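You operate a simulated robot arm through the tools that you are given. There is no shell and no other tool.

The job below is to be done with a simulated robot arm. You get a single attempt, and the scene is never put back.

JOB
Unclamp the brown and black leads, park them in free holders, then lift the blue clip.
Fine: lift each terminal's lever and leave it up; the white lead stays clamped and the bench locked off.

It is judged by the outcome, as a careful person would: the job done as asked, and still so three seconds after it is handed in. It fails if anything else is knocked over, pushed out of place, dropped, spilled or broken.

ROBOT AND FRAMES
A 6-joint arm with a two-finger gripper, fixed in place. Base frame: the origin is on the floor under the middle of its stand, x ahead of it, y to its left, z up; the work surface is at about z = 0.8. Readings come in m, rad, newtons and seconds.
With the tool pointing down near the work surface it reaches from about 0.42 to 0.84 m from the base axis. Its first joint turns from -2.897 to 2.897 rad. Payload 1.66 kg.
The tool frame sits at the grasp point between the pads (the TCP): z along the fingers, y along the line on which they close. The tips reach 0.016 m beyond it. The gripper opens to 0.111 m; its body begins 0.104 m behind the TCP.
Orientation is told as [roll, pitch, yaw] about the base's x, y, z axes, in that order, counted from this pose: with the fingers straight down and closing along the base's y, the tool's x points along the base's -x, its y along +y and its z along -z.

CONTROLS
- The arm moves only by the tool servo_tool. Its argument "deltas" is a list of rows, each a list of 7 numbers: the turn, a rotation vector about the tool's x, y, z in rad, then the shift along the tool's x, y, z in m, then the finger opening in m, from 0 to 0.111. In form: [[ax, ay, az, dx, dy, dz, fingers], ...]. A call has 1 to 20 rows; each row shifts and turns the commanded pose from where the row before left it, along the tool's axes as they then stand. Rows are played at 5 a second. More than 0.05 m and 0.15 rad between two rows, or a gripper value outside its range, and nothing of the call is played. Where a pose cannot be reached the arm comes as near as it can. A force on the tool above 40 N (or 10 N above the force at the start of the call, whichever is more), or a blocked arm, ends the call early, and 0.2 s more pass. The fingers move at their own pace (about 0.1698 m/s each) and stop on an object; they squeeze with about 32 N. The grip force told is the motor's: it shows also when the fingers shut on nothing. Time passes only in rows, and 0.2 s behind the last, so rows that do not move let the fingers close. The reply holds the time, the measured pose of the TCP, the force on the tool along the base axes, the opening and the grip force, in the units named above and with some noise, with the torque about the TCP (base axes, N m) and any sound that the robot's microphone picked up, and new pictures: "show" is both (left out), scene, wrist or none.
- Cameras (640 x 400 px; columns grow to the right, rows downward): "scene" is fixed at [0.0486, -0.6499, 1.5322]; the picture's right is [0.97, 0.24, 0.00], its down [0.24, -0.97, -0.09] and it looks along [-0.02, 0.09, -1.00] (base axes); focal length 325 px, centre (320, 200). "wrist" rides on the gripper at [0.07, 0.014, -0.143] in the tool frame; the picture's right is [-0.19, 0.98, 0.00], its down [-0.87, -0.17, -0.47] and it looks along [-0.46, -0.09, 0.88] (tool axes); focal length 230 px, centre (320, 200). There is no depth. A picture from a camera that has moved, and an enlarged one, comes with that camera's place and axes in the base frame and with its lens.
- raise_lower(by): moves the trunk up (or, below 0, down) by that many m; the arm rides with it, the base frame stays. It gives what a move gives, with no picture.
- enlarge(camera, box): a new picture of the part [left, top, right, bottom] of that camera's present view, enlarged. The clock stands still meanwhile.
- sign_off(): hands the job in; it is judged then, once.

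Nothing tells you positions but the pictures and the camera data. Unless the task says otherwise, let go and move clear before handing in.

The tools are called after ">>>" as name(argument=value, ...) on one line, values as JSON. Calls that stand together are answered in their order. servo_tool: Moves the arm, as the interface text tells. Its arguments: {"type":"object","properties":{"deltas":{"type":"array","items":{"type":"array","items":{"type":"number"}}},"show":{"type":"string","enum":["both","scene","wrist","none"]}},"required":["deltas"]} The other tools are called the same way: raise_lower (by) moves the trunk up or down; enlarge (camera, box) takes an enlarged picture of a part of a camera's view; sign_off () hands the job in.

At the start:

```text
clock: 0.0
position: [-0.0593, -0.5096, 1.0792]
ee_rot: [0.0, -0.001, 0.0]
ft_force: [-0.5, 0.0, 0.4]
ft_torque: [0.01, -0.02, 0.02]
gripper_width: 0.111
finger_force: 0.0
trunk travel left (down, up): [-0.125, 0.465]
```

scene: 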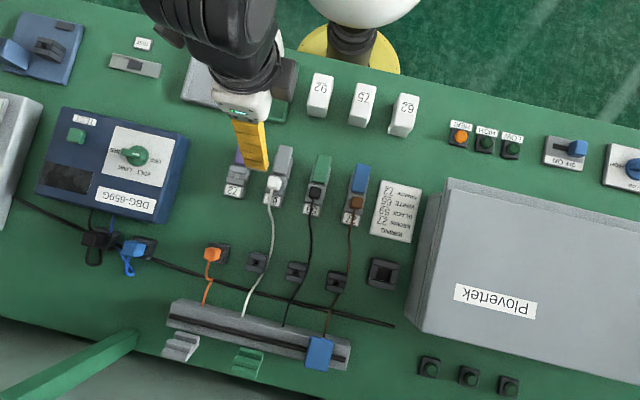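
wrist: 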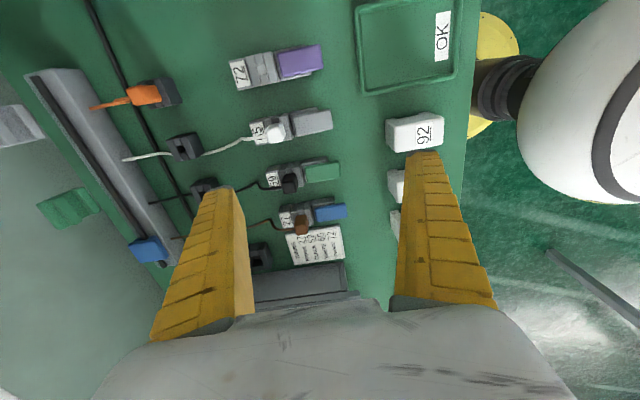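

I see a bench with four terminals (purple, grey, green and blue levers) and white, black and brown leads, a row of dark holders, and a blue clip on a grey rail. I'll look closer before moving.

>>> enlarge(camera="scene", box=[200, 130, 440, 280])

>>> enlarge(camera="scene", box=[150, 230, 410, 390])

>>> enlarge(camera="wrist", box=[80, 30, 360, 280])

>>> enlarge(camera="scene", box=[0, 0, 240, 290])

>>> enlarge(camera="scene", box=[400, 60, 640, 220])

```text
2.67 times, centred on (320, 205) of scene
camera zoom: at [0.0486, -0.6499, 1.5322], right [0.97, 0.24, 0.0], down [0.24, -0.97, -0.09], along [-0.02, 0.09, -1.0], focal length 867 px, centre (320, 187)
```

zoom: 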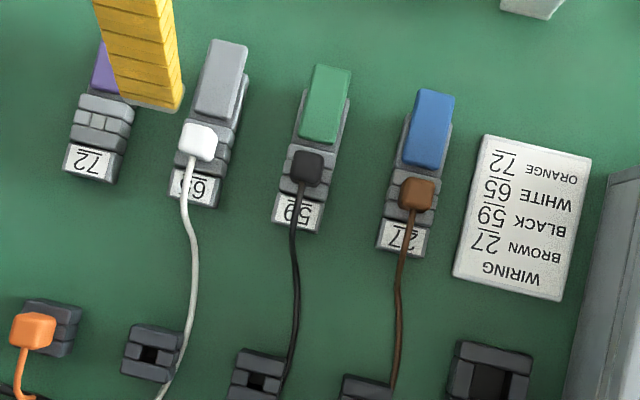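

```text
2.46 times, centred on (280, 310) of scene
camera zoom: at [0.0486, -0.6499, 1.5322], right [0.97, 0.24, 0.0], down [0.24, -0.97, -0.09], along [-0.02, 0.09, -1.0], focal length 801 px, centre (418, -71)
```

zoom: 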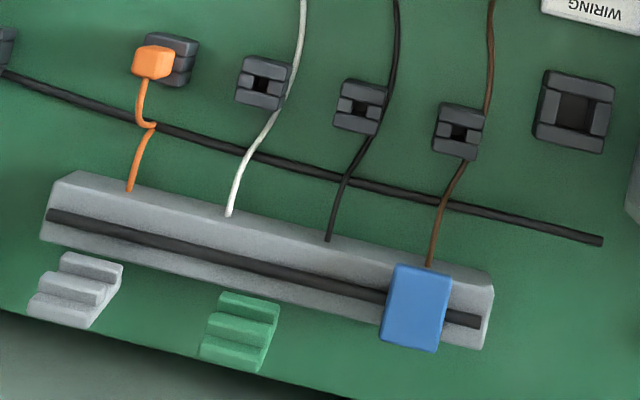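

```text
1.60 times, centred on (220, 155) of wrist
camera zoom: at [-0.1284, -0.4953, 1.2217], right [0.19, 0.98, 0.0], down [0.87, -0.17, 0.47], along [0.46, -0.09, -0.88], focal length 368 px, centre (480, 272)
```

zoom: 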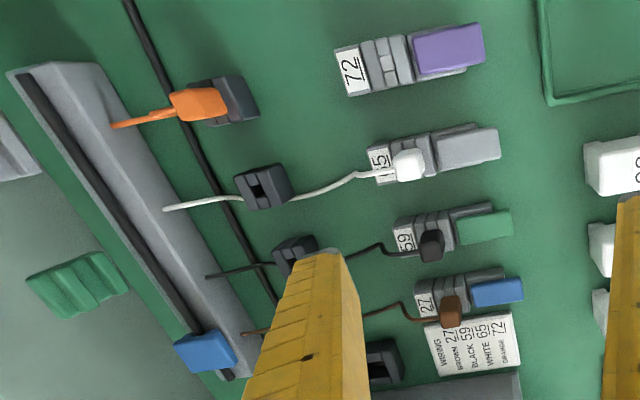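

```text
1.38 times, centred on (120, 145) of scene
camera zoom: at [0.0486, -0.6499, 1.5322], right [0.97, 0.24, 0.0], down [0.24, -0.97, -0.09], along [-0.02, 0.09, -1.0], focal length 449 px, centre (596, 276)
```

zoom: 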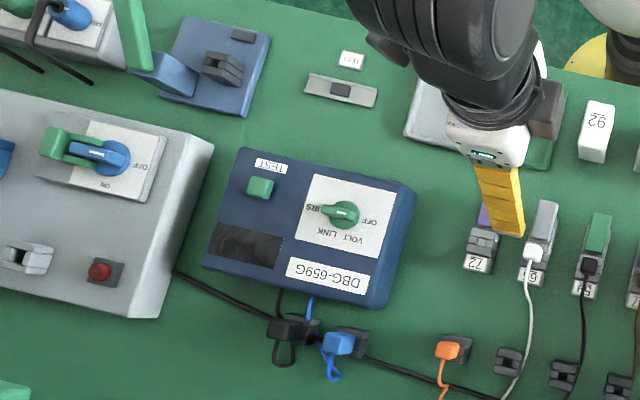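

```text
2.50 times, centred on (520, 140) of scene
camera zoom: at [0.0486, -0.6499, 1.5322], right [0.97, 0.24, 0.0], down [0.24, -0.97, -0.09], along [-0.02, 0.09, -1.0], focal length 813 px, centre (-180, 350)
```

zoom: 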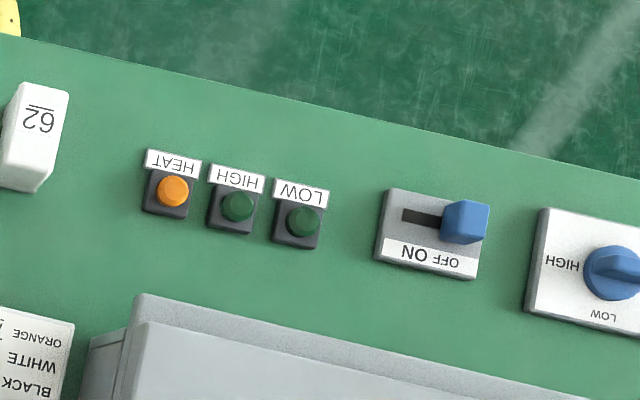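

I need a closer side view of the terminals and the holders, so I'll shift the camera towards the leads, staying high enough to clear everything.

>>> servo_tool(deltas=[[0, 0, 0, 0, -0.03, 0.03, 0.111], [0, 0, 0, 0, -0.03, 0.03, 0.111], [0, 0, 0, 0, -0.03, 0.02, 0.111], [0, 0, 0, 0, 0, 0, 0.111]])

```text
clock: 1.0
position: [-0.0574, -0.5981, 0.999]
ee_rot: [0.001, -0.001, -0.001]
ft_force: [0.0, -0.2, 0.2]
ft_torque: [0.03, -0.04, 0.04]
gripper_width: 0.111
finger_force: 0.1
trunk travel left (down, up): [-0.125, 0.465]
camera wrist: at [-0.1273, -0.5848, 1.1415], right [0.19, 0.98, 0.0], down [0.87, -0.17, 0.47], along [0.46, -0.09, -0.88], focal length 230 px, centre (320, 200)
```

scene: 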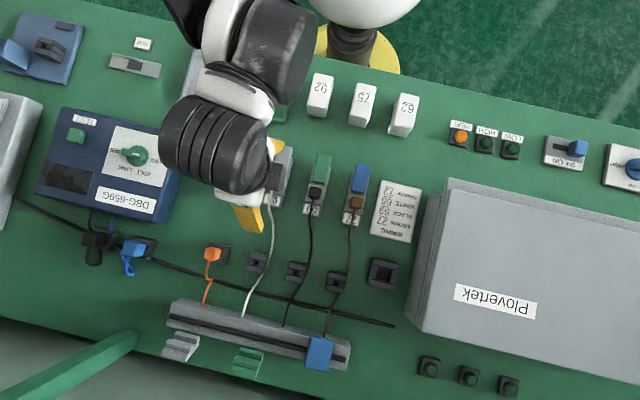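
wrist: 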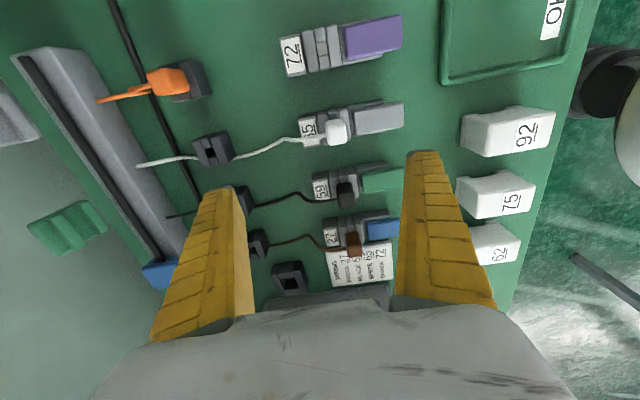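

>>> enlarge(camera="wrist", box=[260, 10, 420, 110])

>>> enlarge(camera="wrist", box=[280, 90, 420, 290])

>>> enlarge(camera="wrist", box=[90, 50, 250, 180])

```text
4.00 times, centred on (340, 60) of wrist
camera zoom: at [-0.1273, -0.5848, 1.1415], right [0.19, 0.98, 0.0], down [0.87, -0.17, 0.47], along [0.46, -0.09, -0.88], focal length 920 px, centre (240, 760)
```

zoom: 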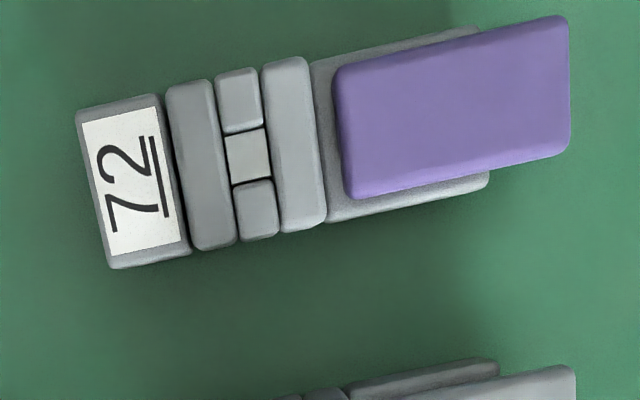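

```text
2.00 times, centred on (350, 190) of wrist
camera zoom: at [-0.1273, -0.5848, 1.1415], right [0.19, 0.98, 0.0], down [0.87, -0.17, 0.47], along [0.46, -0.09, -0.88], focal length 460 px, centre (260, 220)
```

zoom: 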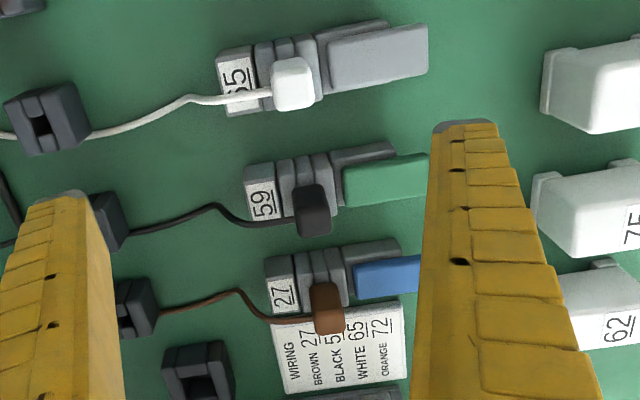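

```text
3.08 times, centred on (170, 115) of wrist
camera zoom: at [-0.1273, -0.5848, 1.1415], right [0.19, 0.98, 0.0], down [0.87, -0.17, 0.47], along [0.46, -0.09, -0.88], focal length 708 px, centre (782, 462)
```

zoom: 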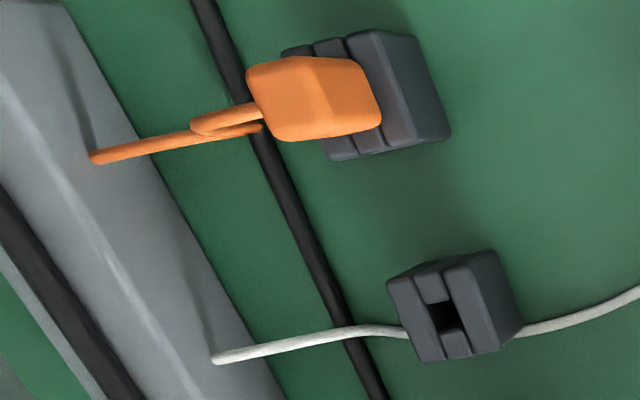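

The levers lie flat over the rear of each terminal and overhang at the robot side, and the lead ends are plugged into square sockets. I need a low side view to learn the lever hinge and heights, so I'll tilt the wrist.

>>> servo_tool(deltas=[[0, 0, 0, 0.035, 0.015, 0.0, 0.111], [0, 0, 0, 0.035, 0.015, 0.0, 0.111], [0, -0.15, 0, 0, 0, 0, 0.111], [0, -0.15, 0, 0, 0, 0, 0.111], [0, -0.15, 0, 0, 0, 0, 0.111], [0, -0.15, 0, 0, 0, 0, 0.111], [0, -0.15, 0, 0, 0, 0, 0.111], [0, 0, 0, 0, 0, 0, 0.111]], show="wrist")

```text
clock: 2.8
position: [-0.1284, -0.5694, 1.0002]
ee_rot: [0.001, -0.752, -0.002]
ft_force: [-0.3, -0.1, -0.7]
ft_torque: [0.0, 0.01, 0.0]
gripper_width: 0.111
finger_force: 0.0
trunk travel left (down, up): [-0.125, 0.465]
camera wrist: at [-0.2768, -0.5553, 1.056], right [0.14, 0.98, 0.13], down [0.31, -0.17, 0.94], along [0.94, -0.09, -0.33], focal length 230 px, centre (320, 200)
```

wrist: 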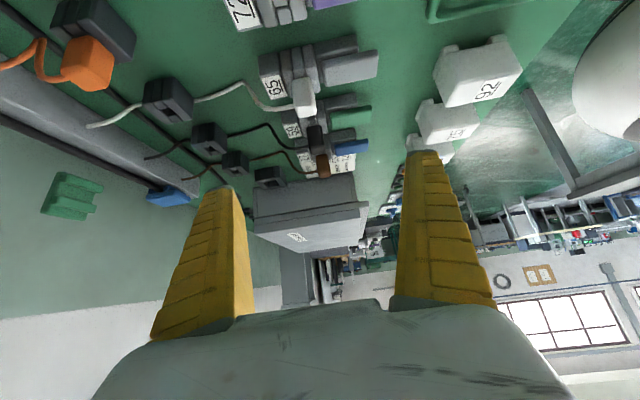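

>>> enlarge(camera="wrist", box=[240, 30, 400, 190])

>>> enlarge(camera="wrist", box=[0, 0, 280, 220])

```text
2.50 times, centred on (320, 110) of wrist
camera zoom: at [-0.2768, -0.5553, 1.056], right [0.14, 0.98, 0.13], down [0.31, -0.17, 0.94], along [0.94, -0.09, -0.33], focal length 575 px, centre (320, 425)
```

zoom: 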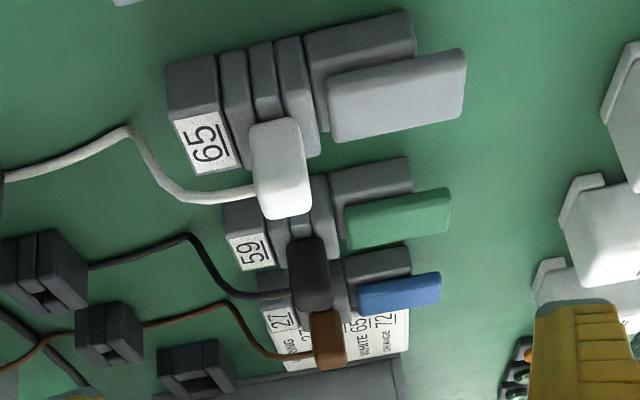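

```text
1.82 times, centred on (140, 110) of wrist
camera zoom: at [-0.2768, -0.5553, 1.056], right [0.14, 0.98, 0.13], down [0.31, -0.17, 0.94], along [0.94, -0.09, -0.33], focal length 418 px, centre (647, 364)
```

zoom: 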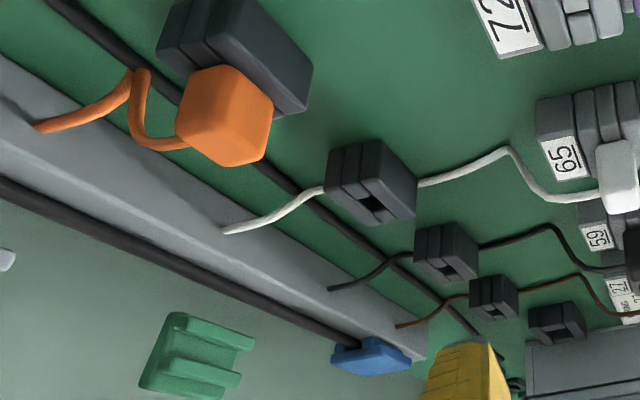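

The lever free ends overhang towards the robot at roughly z 0.825–0.848, with the hinge by the socket, and the lead plugs stand up to about z 0.875. I'll straighten the tool, turn it so the fingers close along base x, and move above the blue and green terminals.

>>> servo_tool(deltas=[[0, 0.15, 0, 0, 0, 0, 0.111], [0, 0.15, 0, 0, 0, 0, 0.111], [0, 0.15, 0, 0, 0, 0, 0.111], [0, 0.15, 0, 0, 0, 0, 0.111], [0, 0.15, 0, 0, 0, 0, 0.111], [0, 0, 0, -0.045, 0, 0, 0.111], [0, 0, 0, -0.045, 0, 0, 0.111], [0, 0, 0, -0.045, 0, 0, 0.111], [0, 0, 0, -0.045, 0, 0, 0.111], [0, 0, 0.143, 0, 0, 0, 0.111], [0, 0, 0.143, 0, 0, 0, 0.111], [0, 0, 0.143, 0, 0, 0, 0.111], [0, 0, 0.143, 0, 0, 0, 0.111], [0, 0, 0.143, 0, 0, 0, 0.111], [0, 0, 0.143, 0, 0, 0, 0.111], [0, 0, 0.143, 0, 0, 0, 0.111], [0, 0, 0.143, 0, 0, 0, 0.111], [0, 0, 0.143, 0, 0, 0, 0.111], [0, 0, 0.143, 0, 0, 0, 0.111], [0, 0, 0.1408, 0, 0, 0, 0.111]])

```text
clock: 7.0
position: [0.0512, -0.5686, 0.9988]
ee_rot: [0.0, 0.0, -1.576]
ft_force: [0.5, 0.8, -0.3]
ft_torque: [0.03, -0.03, 0.02]
gripper_width: 0.1109
finger_force: 0.1
trunk travel left (down, up): [-0.125, 0.465]
camera wrist: at [0.0651, -0.4988, 1.1411], right [0.98, -0.19, 0.0], down [-0.17, -0.87, 0.47], along [-0.09, -0.46, -0.88], focal length 230 px, centre (320, 200)
```

scene: 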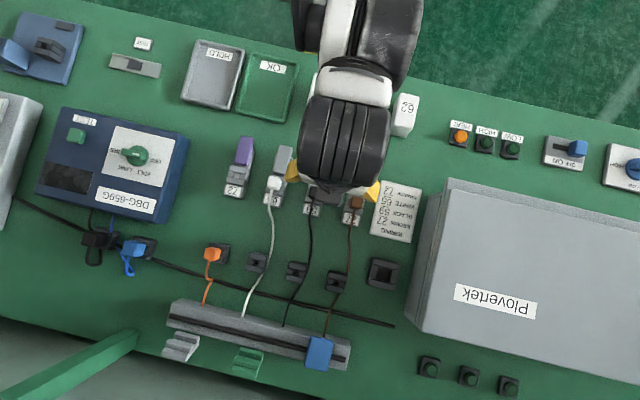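
wrist: 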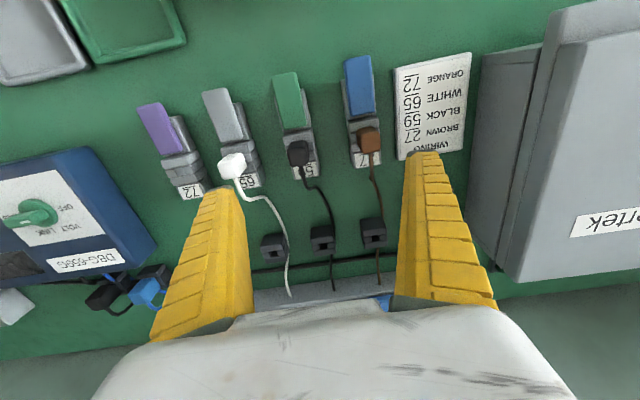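

>>> enlarge(camera="wrist", box=[260, 40, 400, 190])

>>> enlarge(camera="wrist", box=[240, 180, 400, 310])

```text
2.67 times, centred on (330, 115) of wrist
camera zoom: at [0.0651, -0.4988, 1.1411], right [0.98, -0.19, 0.0], down [-0.17, -0.87, 0.47], along [-0.09, -0.46, -0.88], focal length 614 px, centre (293, 427)
```

zoom: 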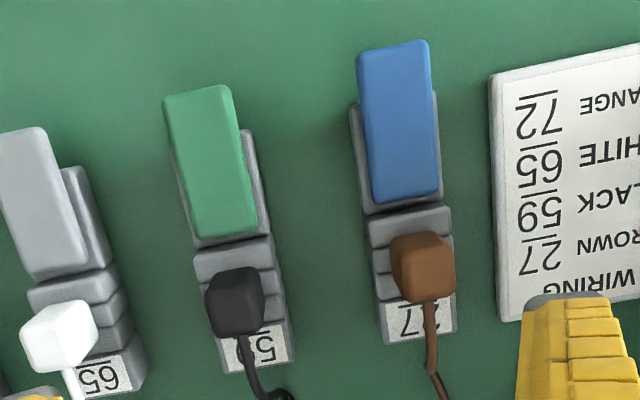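

```text
3.08 times, centred on (320, 245) of wrist
camera zoom: at [0.0651, -0.4988, 1.1411], right [0.98, -0.19, 0.0], down [-0.17, -0.87, 0.47], along [-0.09, -0.46, -0.88], focal length 708 px, centre (320, 62)
```

zoom: 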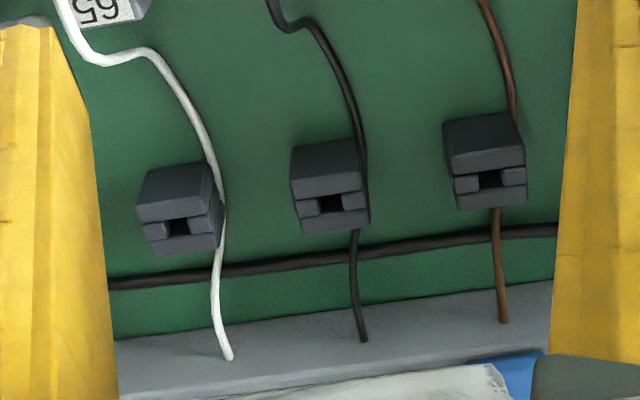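

Blue lever centre is at about x 0.108, spanning y −0.545 to −0.487, and the green one is at x 0.025. I'm moving above the blue lever's free end with a reduced finger opening to check alignment.

>>> servo_tool(deltas=[[0, 0, 0, 0.0255, 0.019, 0.023, 0.06], [0, 0, 0, 0.0255, 0.019, 0.023, 0.06], [0, 0, 0, 0.0255, 0.019, 0.023, 0.06], [0, 0, 0, 0, 0, 0, 0.06]])

```text
clock: 8.0
position: [0.1134, -0.4904, 0.9302]
ee_rot: [-0.001, -0.002, -1.572]
ft_force: [-1.3, 0.3, -0.7]
ft_torque: [-0.01, 0.02, 0.02]
gripper_width: 0.0619
finger_force: 1.2
trunk travel left (down, up): [-0.125, 0.465]
camera wrist: at [0.1262, -0.4214, 1.0721], right [0.98, -0.19, 0.0], down [-0.17, -0.87, 0.47], along [-0.09, -0.46, -0.88], focal length 230 px, centre (320, 200)
```

scene: 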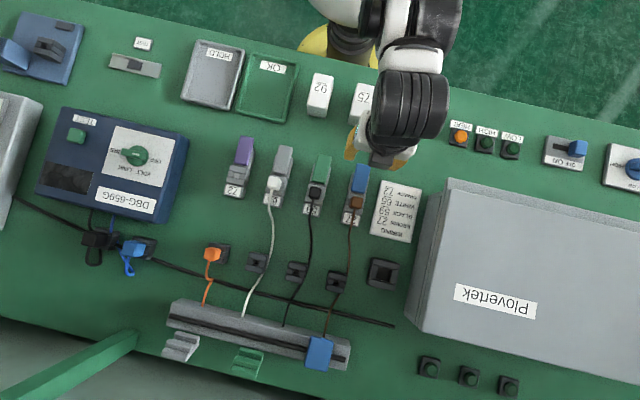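
wrist: 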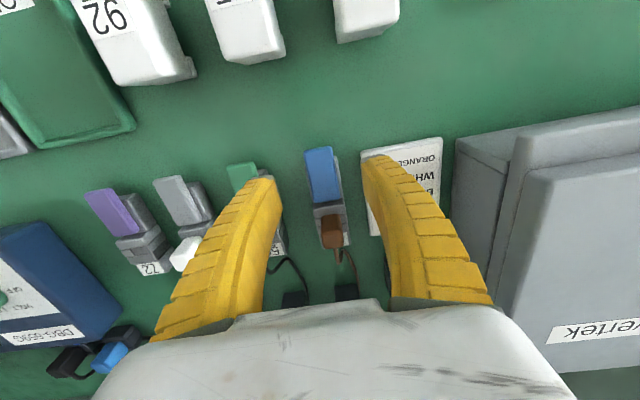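

>>> servo_tool(deltas=[[0, 0, 0, 0, 0, 0, 0.06], [0, 0, 0, 0, 0, 0, 0.06]], show="none")

>>> enlarge(camera="wrist", box=[220, 130, 420, 270])

```text
clock: 8.6
position: [0.1121, -0.4937, 0.9297]
ee_rot: [0.0, -0.001, -1.572]
ft_force: [-0.3, 0.4, -0.1]
ft_torque: [0.0, -0.03, 0.01]
gripper_width: 0.0618
finger_force: 1.4
trunk travel left (down, up): [-0.125, 0.465]
```

```text
2.86 times, centred on (320, 200) of wrist
camera zoom: at [0.1258, -0.4218, 1.0723], right [0.98, -0.19, 0.0], down [-0.17, -0.87, 0.47], along [-0.09, -0.46, -0.88], focal length 657 px, centre (320, 200)
```

zoom: 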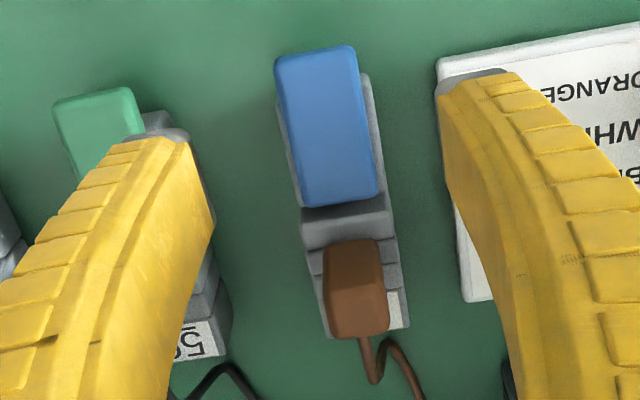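

Triangulating two views puts the blue lever at x≈0.1115, with its top at z≈0.83 and its free end at y≈−0.486. The tool is centred over it, so I'm descending most of the way and looking again.

>>> servo_tool(deltas=[[0, 0, 0, 0, 0, 0.035, 0.06], [0, 0, 0, 0, 0, 0.035, 0.06], [0, 0, 0, 0, 0, 0.0, 0.06]], show="wrist")

>>> enlarge(camera="wrist", box=[220, 110, 420, 250])

```text
clock: 9.4
position: [0.1097, -0.4929, 0.8607]
ee_rot: [0.001, -0.002, -1.572]
ft_force: [-0.2, -0.6, -0.1]
ft_torque: [0.01, 0.01, 0.0]
gripper_width: 0.062
finger_force: 1.3
trunk travel left (down, up): [-0.125, 0.465]
camera wrist: at [0.1241, -0.4221, 1.0018], right [0.98, -0.19, 0.0], down [-0.17, -0.87, 0.47], along [-0.09, -0.46, -0.88], focal length 230 px, centre (320, 200)
```

wrist: 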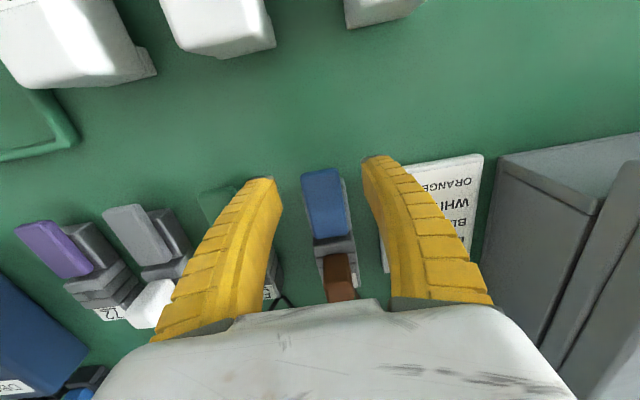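

```text
2.86 times, centred on (320, 180) of wrist
camera zoom: at [0.1241, -0.4221, 1.0018], right [0.98, -0.19, 0.0], down [-0.17, -0.87, 0.47], along [-0.09, -0.46, -0.88], focal length 657 px, centre (320, 257)
```

zoom: 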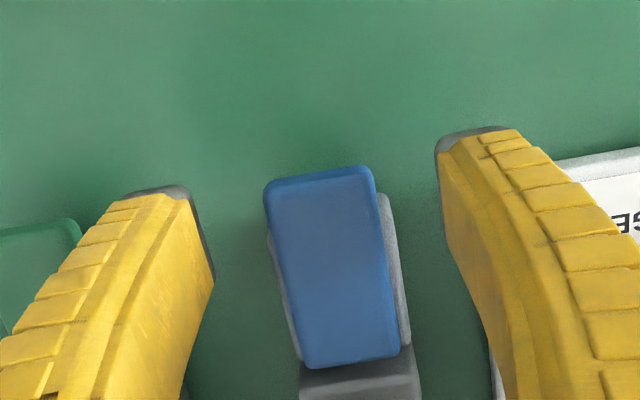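

The lever is centred between the fingers. I'll lower the last 30 mm, grip the blue lever by its sides near the free end and check the force.

>>> servo_tool(deltas=[[0, 0, 0, 0, 0.0015, 0.015, 0.06], [0, 0, 0, 0, 0, 0.014, 0.06], [0, 0, 0, 0, 0, 0.0, 0.06], [0, 0, 0, 0, 0, 0, 0.015], [0, 0, 0, 0, 0, 0, 0.015]], show="wrist")

>>> enlarge(camera="wrist", box=[220, 110, 420, 250])

```text
clock: 10.6
position: [0.1106, -0.4927, 0.8326]
ee_rot: [0.0, -0.001, -1.57]
ft_force: [-3.4, -0.3, 10.7]
ft_torque: [-0.43, 0.02, -0.04]
gripper_width: 0.0278
finger_force: 34.0
trunk travel left (down, up): [-0.125, 0.465]
camera wrist: at [0.1236, -0.4221, 0.9738], right [0.98, -0.19, 0.0], down [-0.17, -0.87, 0.47], along [-0.09, -0.46, -0.88], focal length 230 px, centre (320, 200)
```

wrist: 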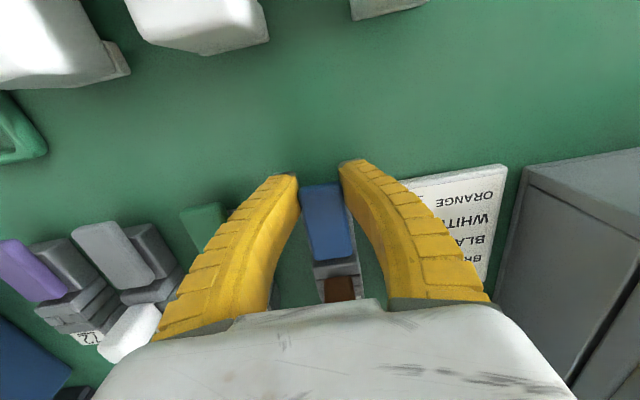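

```text
2.86 times, centred on (320, 180) of wrist
camera zoom: at [0.1236, -0.4221, 0.9738], right [0.98, -0.19, 0.0], down [-0.17, -0.87, 0.47], along [-0.09, -0.46, -0.88], focal length 657 px, centre (320, 257)
```

zoom: 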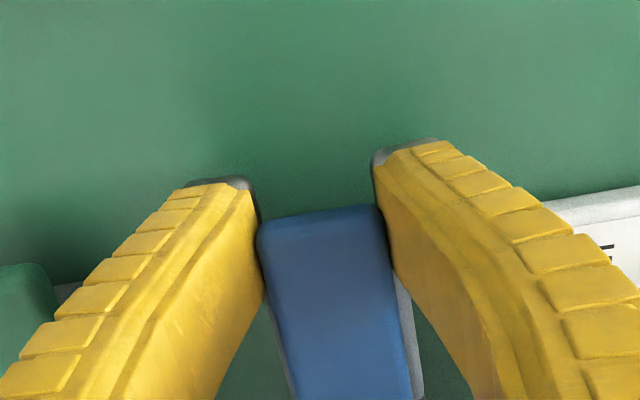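

The blue lever is firmly held (opening 27.8 mm). I'll start lifting it along an arc about the hinge near y≈−0.543 and check force and motion after about 30°.

>>> servo_tool(deltas=[[0, 0.087, 0, -0.002, 0, -0.0086, 0.015], [0, 0.087, 0, -0.0027, 0, -0.0084, 0.015], [0, 0.087, 0, -0.0034, 0, -0.0081, 0.015], [0, 0, 0, 0, 0, 0, 0.015]])

>>> enlarge(camera="wrist", box=[220, 110, 420, 250])

```text
clock: 11.6
position: [0.1099, -0.503, 0.8575]
ee_rot: [0.002, 0.263, -1.568]
ft_force: [-0.1, 18.3, -5.8]
ft_torque: [0.76, -0.05, -0.02]
gripper_width: 0.0248
finger_force: 34.3
trunk travel left (down, up): [-0.125, 0.465]
camera wrist: at [0.1235, -0.4714, 1.012], right [0.98, -0.18, -0.05], down [-0.17, -0.96, 0.23], along [-0.09, -0.22, -0.97], focal length 230 px, centre (320, 200)
```

scene: 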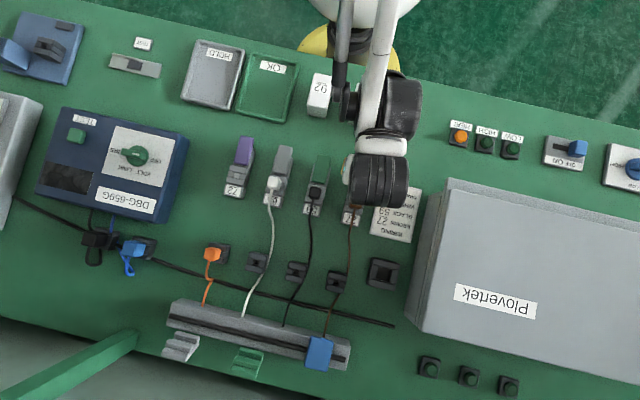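
wrist: 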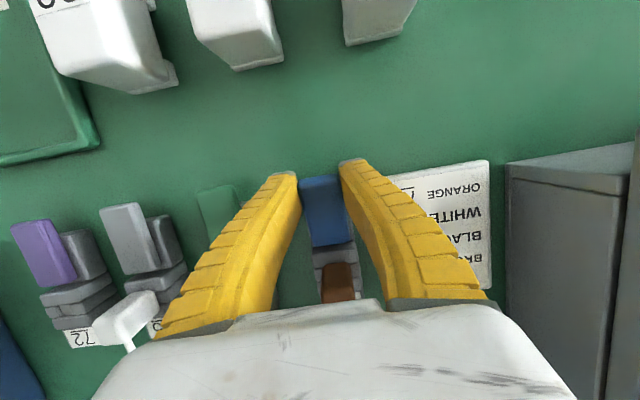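

```text
2.86 times, centred on (320, 180) of wrist
camera zoom: at [0.1235, -0.4714, 1.012], right [0.98, -0.18, -0.05], down [-0.17, -0.96, 0.23], along [-0.09, -0.22, -0.97], focal length 657 px, centre (320, 257)
```

zoom: 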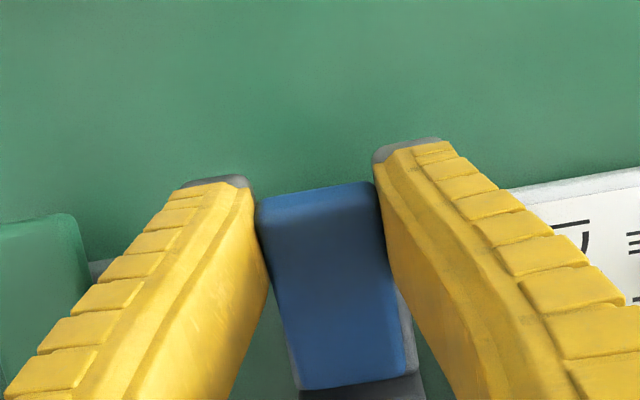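

>>> servo_tool(deltas=[[0, 0, 0, 0.002, 0, 0, 0.015], [0, 0, 0, 0, 0, 0, 0.015]], show="none")

>>> enlarge(camera="scene", box=[300, 130, 440, 240])

```text
clock: 12.2
position: [0.1106, -0.5026, 0.8573]
ee_rot: [0.0, 0.256, -1.571]
ft_force: [2.9, 1.6, -2.3]
ft_torque: [0.11, -0.06, -0.04]
gripper_width: 0.0251
finger_force: 34.1
trunk travel left (down, up): [-0.125, 0.465]
```

```text
3.64 times, centred on (370, 185) of scene
camera zoom: at [0.0486, -0.6499, 1.5322], right [0.97, 0.24, 0.0], down [0.24, -0.97, -0.09], along [-0.02, 0.09, -1.0], focal length 1183 px, centre (138, 254)
```

zoom: 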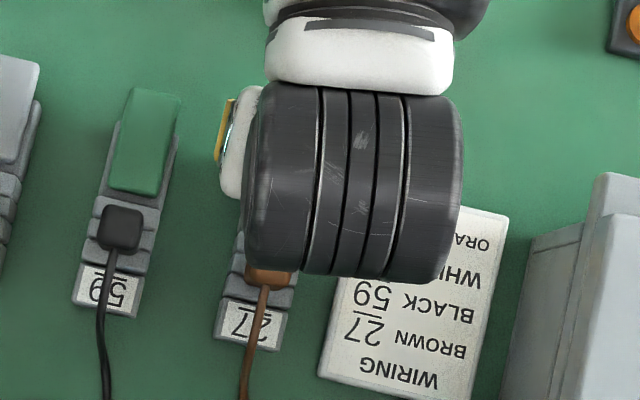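

Force relaxed to near zero, so the lever is following. I'll continue the arc in smaller steps with slightly less inward travel.

>>> servo_tool(deltas=[[0, 0.044, 0, -0.0016, 0, -0.004, 0.015], [0, 0.044, 0, -0.0018, 0, -0.004, 0.015], [0, 0.044, 0, -0.002, 0, -0.004, 0.015], [0, 0, 0, 0, 0, 0, 0.015]], show="wrist")

```text
clock: 13.2
position: [0.1094, -0.5095, 0.8674]
ee_rot: [0.001, 0.393, -1.57]
ft_force: [3.2, 14.7, -8.4]
ft_torque: [0.83, 0.03, 0.0]
gripper_width: 0.0247
finger_force: 34.2
trunk travel left (down, up): [-0.125, 0.465]
camera wrist: at [0.1236, -0.4993, 1.0245], right [0.98, -0.17, -0.07], down [-0.17, -0.98, 0.1], along [-0.09, -0.09, -0.99], focal length 230 px, centre (320, 200)
```

wrist: 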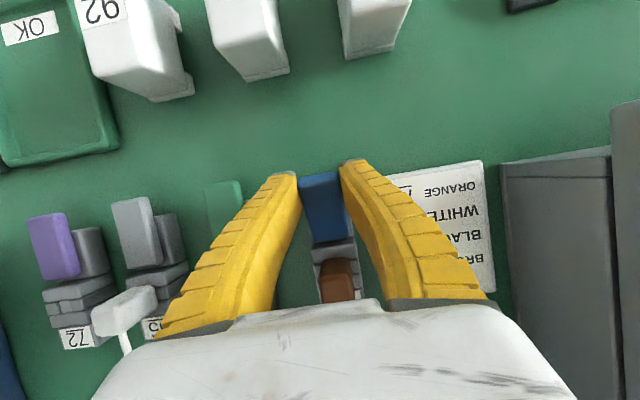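

>>> servo_tool(deltas=[[0, 0.05, 0, -0.0032, 0, -0.0025, 0.015], [0, 0.05, 0, -0.0032, 0, -0.0025, 0.015], [0, 0.05, 0, -0.0027, 0, -0.0035, 0.015], [0, 0.05, 0, -0.0026, 0, -0.0036, 0.015], [0, 0, 0, 0, 0, 0, 0.015]], show="wrist")

>>> enlarge(camera="wrist", box=[240, 130, 400, 310])

```text
clock: 14.2
position: [0.1098, -0.5217, 0.8714]
ee_rot: [0.006, 0.447, -1.581]
ft_force: [-13.1, 8.3, 1.4]
ft_torque: [0.3, 0.08, -0.24]
gripper_width: 0.0254
finger_force: 34.0
out of reach, approached as far as the arm can: row 3
trunk travel left (down, up): [-0.125, 0.465]
stopped in row 4: the force on the tool passed its limit at 42 N (the readings are from after the stop); the commanded pose is now the measured one
camera wrist: at [0.1229, -0.521, 1.0301], right [0.98, -0.18, -0.08], down [-0.18, -0.98, 0.05], along [-0.08, -0.04, -1.0], focal length 230 px, centre (320, 200)
```

wrist: 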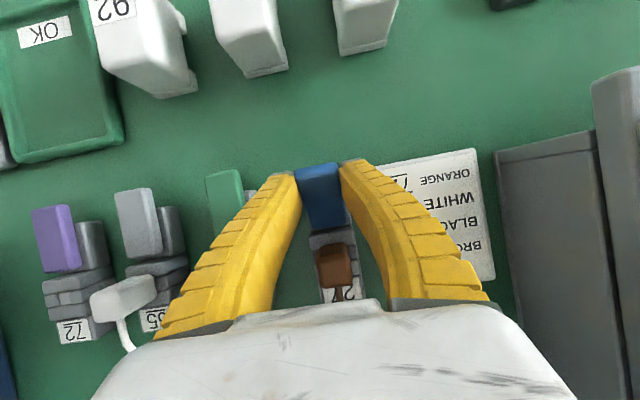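

```text
2.22 times, centred on (320, 220) of wrist
camera zoom: at [0.1229, -0.521, 1.0301], right [0.98, -0.18, -0.08], down [-0.18, -0.98, 0.05], along [-0.08, -0.04, -1.0], focal length 511 px, centre (320, 156)
```

zoom: 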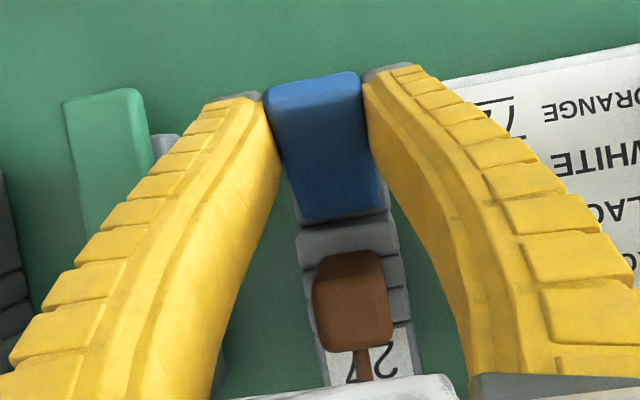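

The lever is up about 45°, and the wrist can't tilt any further this way. I'll open the fingers and see whether the lever holds its position, then push it the rest of the way from behind.

>>> servo_tool(deltas=[[0, 0, 0, 0, 0, 0, 0.06], [0, 0, 0, 0, 0, 0, 0.06]], show="wrist")

>>> enlarge(camera="wrist", box=[240, 130, 400, 310])

```text
clock: 14.8
position: [0.1126, -0.5229, 0.8716]
ee_rot: [0.006, 0.446, -1.578]
ft_force: [-0.4, -0.3, 0.7]
ft_torque: [0.01, 0.01, -0.01]
gripper_width: 0.0618
finger_force: 1.1
trunk travel left (down, up): [-0.125, 0.465]
camera wrist: at [0.1251, -0.5219, 1.0293], right [0.98, -0.18, -0.07], down [-0.18, -0.98, 0.05], along [-0.08, -0.04, -1.0], focal length 230 px, centre (320, 200)
```

wrist: 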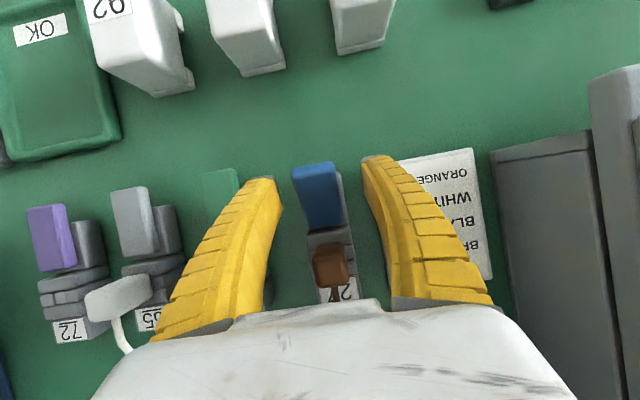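

```text
2.22 times, centred on (320, 220) of wrist
camera zoom: at [0.1251, -0.5219, 1.0293], right [0.98, -0.18, -0.07], down [-0.18, -0.98, 0.05], along [-0.08, -0.04, -1.0], focal length 511 px, centre (320, 156)
```

zoom: 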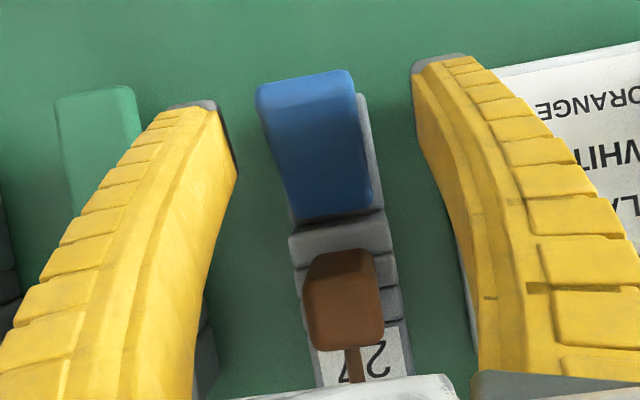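

The lever stays where it is left, at about 45°. I'll back off upward, straighten, close the fingers, come down behind the lever on the robot side and push it upright.

>>> servo_tool(deltas=[[0, 0, 0, 0.0108, 0, -0.0225, 0.06], [0, 0, 0, 0.0108, 0, -0.0225, 0.06], [0, -0.149, 0, 0, 0, 0, 0.06], [0, -0.149, 0, 0, 0, 0, 0.06], [0, -0.149, 0, 0, 0, 0, 0.06], [0, 0, 0, 0.04, 0, 0, 0.0], [0, 0, 0, 0.036, 0, 0, 0.0], [0, 0, 0, 0, 0, 0.028, 0.0], [0, 0, 0, 0, 0, 0.028, 0.0], [0, 0, 0, 0, 0, 0, 0.0]])

>>> enlarge(camera="wrist", box=[240, 130, 400, 310])

```text
clock: 16.9
position: [0.1143, -0.4474, 0.8642]
ee_rot: [0.007, -0.003, -1.58]
ft_force: [-0.2, 0.2, -0.5]
ft_torque: [0.0, 0.0, 0.01]
gripper_width: 0.0
finger_force: 28.6
trunk travel left (down, up): [-0.125, 0.465]
camera wrist: at [0.1269, -0.3771, 1.0058], right [0.98, -0.2, 0.01], down [-0.18, -0.86, 0.47], along [-0.09, -0.46, -0.88], focal length 230 px, centre (320, 200)
```

scene: 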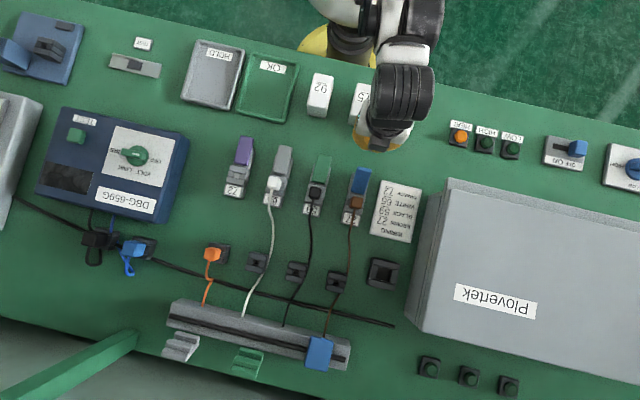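
wrist: 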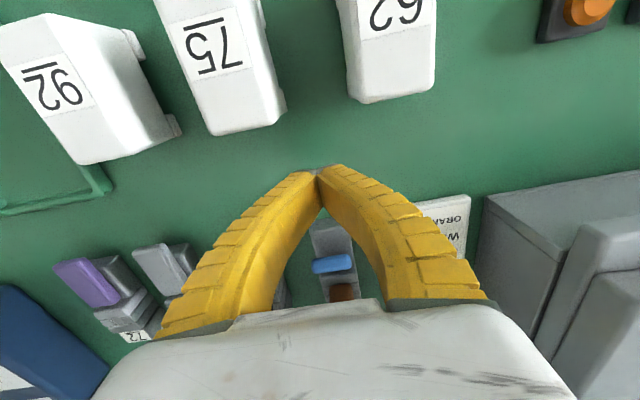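

```text
2.22 times, centred on (320, 220) of wrist
camera zoom: at [0.1269, -0.3771, 1.0058], right [0.98, -0.2, 0.01], down [-0.18, -0.86, 0.47], along [-0.09, -0.46, -0.88], focal length 511 px, centre (320, 156)
```

zoom: 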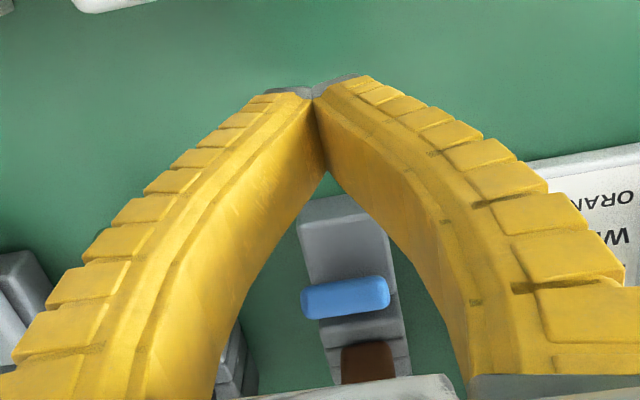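

>>> enlarge(camera="scene", box=[290, 130, 410, 220])

```text
4.44 times, centred on (350, 175) of scene
camera zoom: at [0.0486, -0.6499, 1.5322], right [0.97, 0.24, 0.0], down [0.24, -0.97, -0.09], along [-0.02, 0.09, -1.0], focal length 1445 px, centre (187, 311)
```

zoom: 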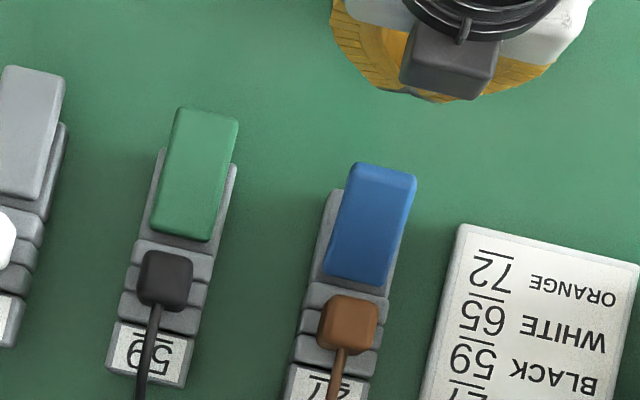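

The blue lever is at about 45° and the fingers are closed behind it. I'll push slowly away from the robot to bring it upright.

>>> servo_tool(deltas=[[0, 0, 0, -0.01, -0.002, 0, 0.0], [0, 0, 0, -0.01, 0, 0, 0.0], [0, 0, 0, -0.01, 0, 0, 0.0], [0, 0, 0, -0.008, 0, 0, 0.0], [0, 0, 0, -0.008, 0, 0, 0.0], [0, 0, 0, -0.008, 0, 0, 0.0], [0, 0, 0, 0, 0, 0, 0.0]], show="wrist")

>>> enlarge(camera="wrist", box=[240, 130, 400, 310])

>>> enlarge(camera="scene", box=[290, 130, 410, 220])

```text
clock: 18.6
position: [0.1109, -0.5025, 0.865]
ee_rot: [0.006, -0.002, -1.581]
ft_force: [-0.1, 0.1, -0.1]
ft_torque: [0.03, 0.02, -0.03]
gripper_width: 0.0001
finger_force: 28.2
trunk travel left (down, up): [-0.125, 0.465]
camera wrist: at [0.1232, -0.432, 1.0064], right [0.98, -0.2, 0.01], down [-0.18, -0.86, 0.47], along [-0.09, -0.46, -0.88], focal length 230 px, centre (320, 200)
```

wrist: 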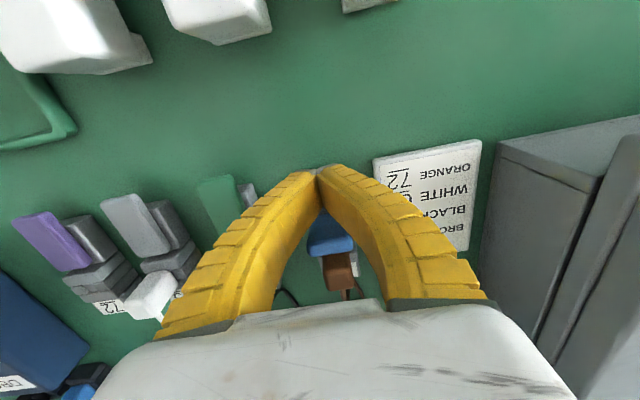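

```text
2.22 times, centred on (320, 220) of wrist
camera zoom: at [0.1232, -0.432, 1.0064], right [0.98, -0.2, 0.01], down [-0.18, -0.86, 0.47], along [-0.09, -0.46, -0.88], focal length 511 px, centre (320, 156)
```

zoom: 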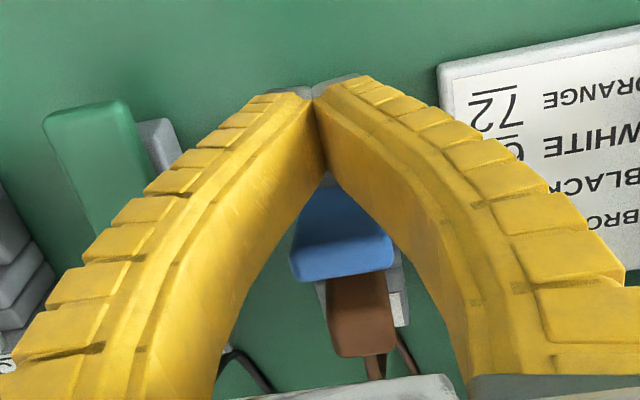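

```text
4.44 times, centred on (350, 175) of scene
camera zoom: at [0.0486, -0.6499, 1.5322], right [0.97, 0.24, 0.0], down [0.24, -0.97, -0.09], along [-0.02, 0.09, -1.0], focal length 1445 px, centre (187, 311)
```

zoom: 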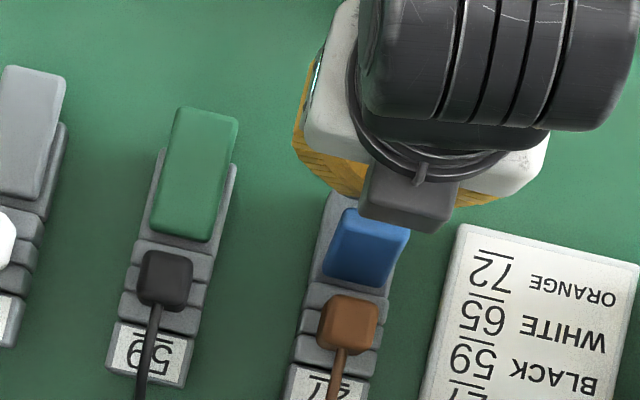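

The lever is rising with very little force. I'll continue pushing a bit further.

>>> servo_tool(deltas=[[0, 0, 0, -0.006, 0, 0, 0.0], [0, 0, 0, -0.006, 0, 0, 0.0], [0, 0, 0, -0.006, 0, 0, 0.0], [0, 0, 0, 0, 0, 0, 0.0]], show="wrist")

>>> enlarge(camera="wrist", box=[240, 130, 400, 310])

>>> enlarge(camera="scene", box=[290, 130, 410, 220])

```text
clock: 19.4
position: [0.1101, -0.5124, 0.8664]
ee_rot: [0.007, 0.009, -1.579]
ft_force: [-0.7, 23.4, -2.5]
ft_torque: [-0.45, 0.03, 0.26]
gripper_width: 0.006
finger_force: 28.6
trunk travel left (down, up): [-0.125, 0.465]
stopped in row 4: the force on the tool passed its limit at 43 N (the readings are from after the stop); the commanded pose is now the measured one
camera wrist: at [0.1232, -0.4439, 1.0084], right [0.98, -0.2, 0.0], down [-0.18, -0.87, 0.46], along [-0.09, -0.46, -0.89], focal length 230 px, centre (320, 200)
```

wrist: 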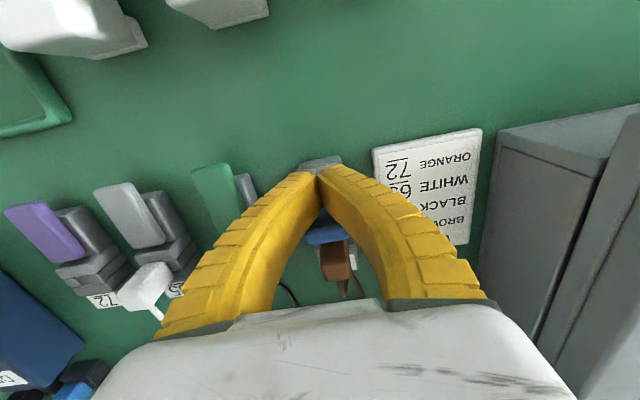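

```text
2.22 times, centred on (320, 220) of wrist
camera zoom: at [0.1232, -0.4439, 1.0084], right [0.98, -0.2, 0.0], down [-0.18, -0.87, 0.46], along [-0.09, -0.46, -0.89], focal length 511 px, centre (320, 156)
```

zoom: 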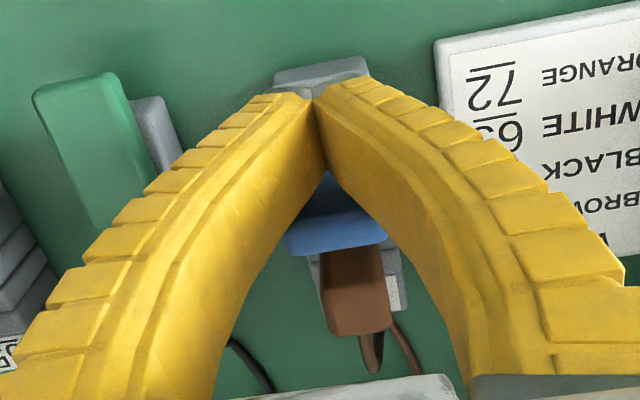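

```text
4.44 times, centred on (350, 175) of scene
camera zoom: at [0.0486, -0.6499, 1.5322], right [0.97, 0.24, 0.0], down [0.24, -0.97, -0.09], along [-0.02, 0.09, -1.0], focal length 1445 px, centre (187, 311)
```

zoom: 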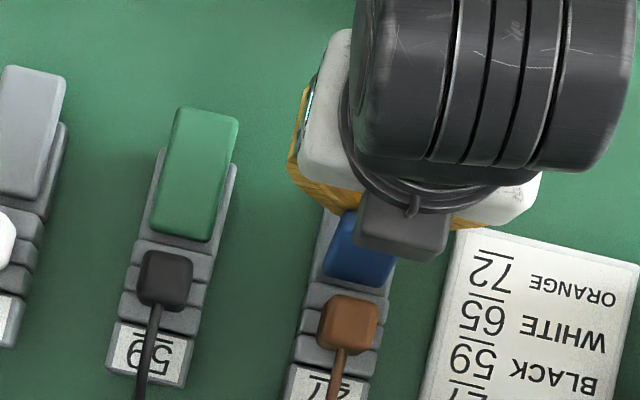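

The force jumped, which suggests the lever reached its stop. I'll back off and check whether it stays up.

>>> servo_tool(deltas=[[0, 0, 0, 0.01, 0, 0, 0.0], [0, 0, 0, 0.03, 0, 0, 0.0], [0, 0, 0, 0.03, 0, -0.02, 0.0], [0, 0, 0, 0.02, 0, -0.04, 0.0], [0, 0, 0, 0, 0, -0.04, 0.0]], show="both")

>>> enlarge(camera="scene", box=[290, 130, 410, 220])

>>> enlarge(camera="wrist", box=[200, 170, 420, 310])

```text
clock: 20.6
position: [0.1088, -0.424, 0.9662]
ee_rot: [0.005, 0.006, -1.58]
ft_force: [0.0, -0.3, 0.4]
ft_torque: [0.02, -0.01, 0.0]
gripper_width: 0.0
finger_force: 28.7
trunk travel left (down, up): [-0.125, 0.465]
camera wrist: at [0.1221, -0.3553, 1.1074], right [0.98, -0.2, 0.01], down [-0.18, -0.87, 0.47], along [-0.09, -0.46, -0.89], focal length 230 px, centre (320, 200)
```

scene: 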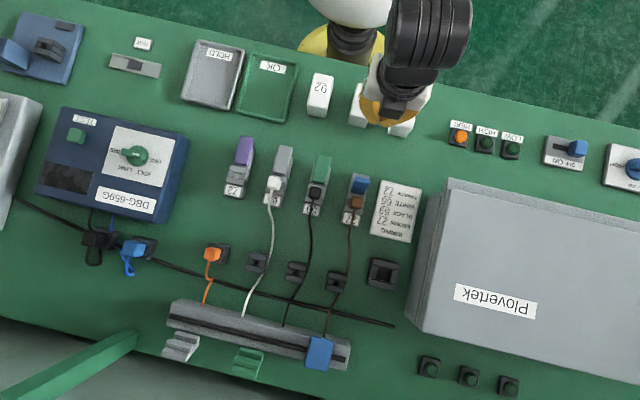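
wrist: 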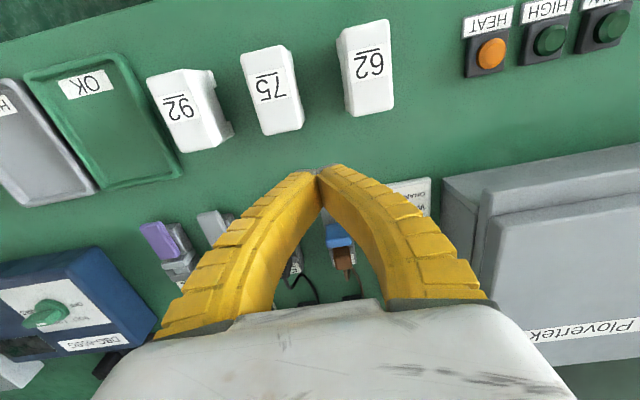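

```text
4.44 times, centred on (350, 175) of scene
camera zoom: at [0.0486, -0.6499, 1.5322], right [0.97, 0.24, 0.0], down [0.24, -0.97, -0.09], along [-0.02, 0.09, -1.0], focal length 1445 px, centre (187, 311)
```

zoom: 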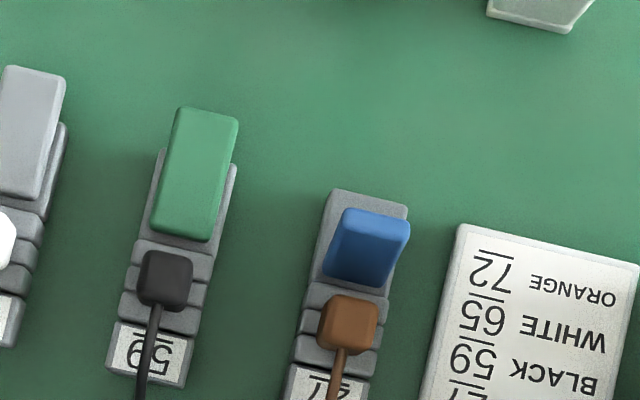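

```text
2.86 times, centred on (310, 240) of wrist
camera zoom: at [0.1221, -0.3553, 1.1074], right [0.98, -0.2, 0.01], down [-0.18, -0.87, 0.47], along [-0.09, -0.46, -0.89], focal length 657 px, centre (349, 86)
```

zoom: 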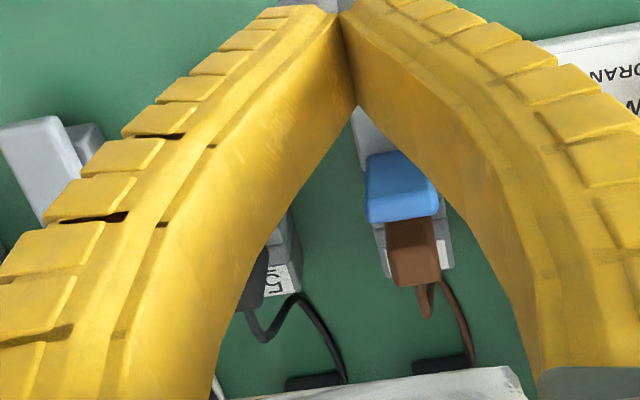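

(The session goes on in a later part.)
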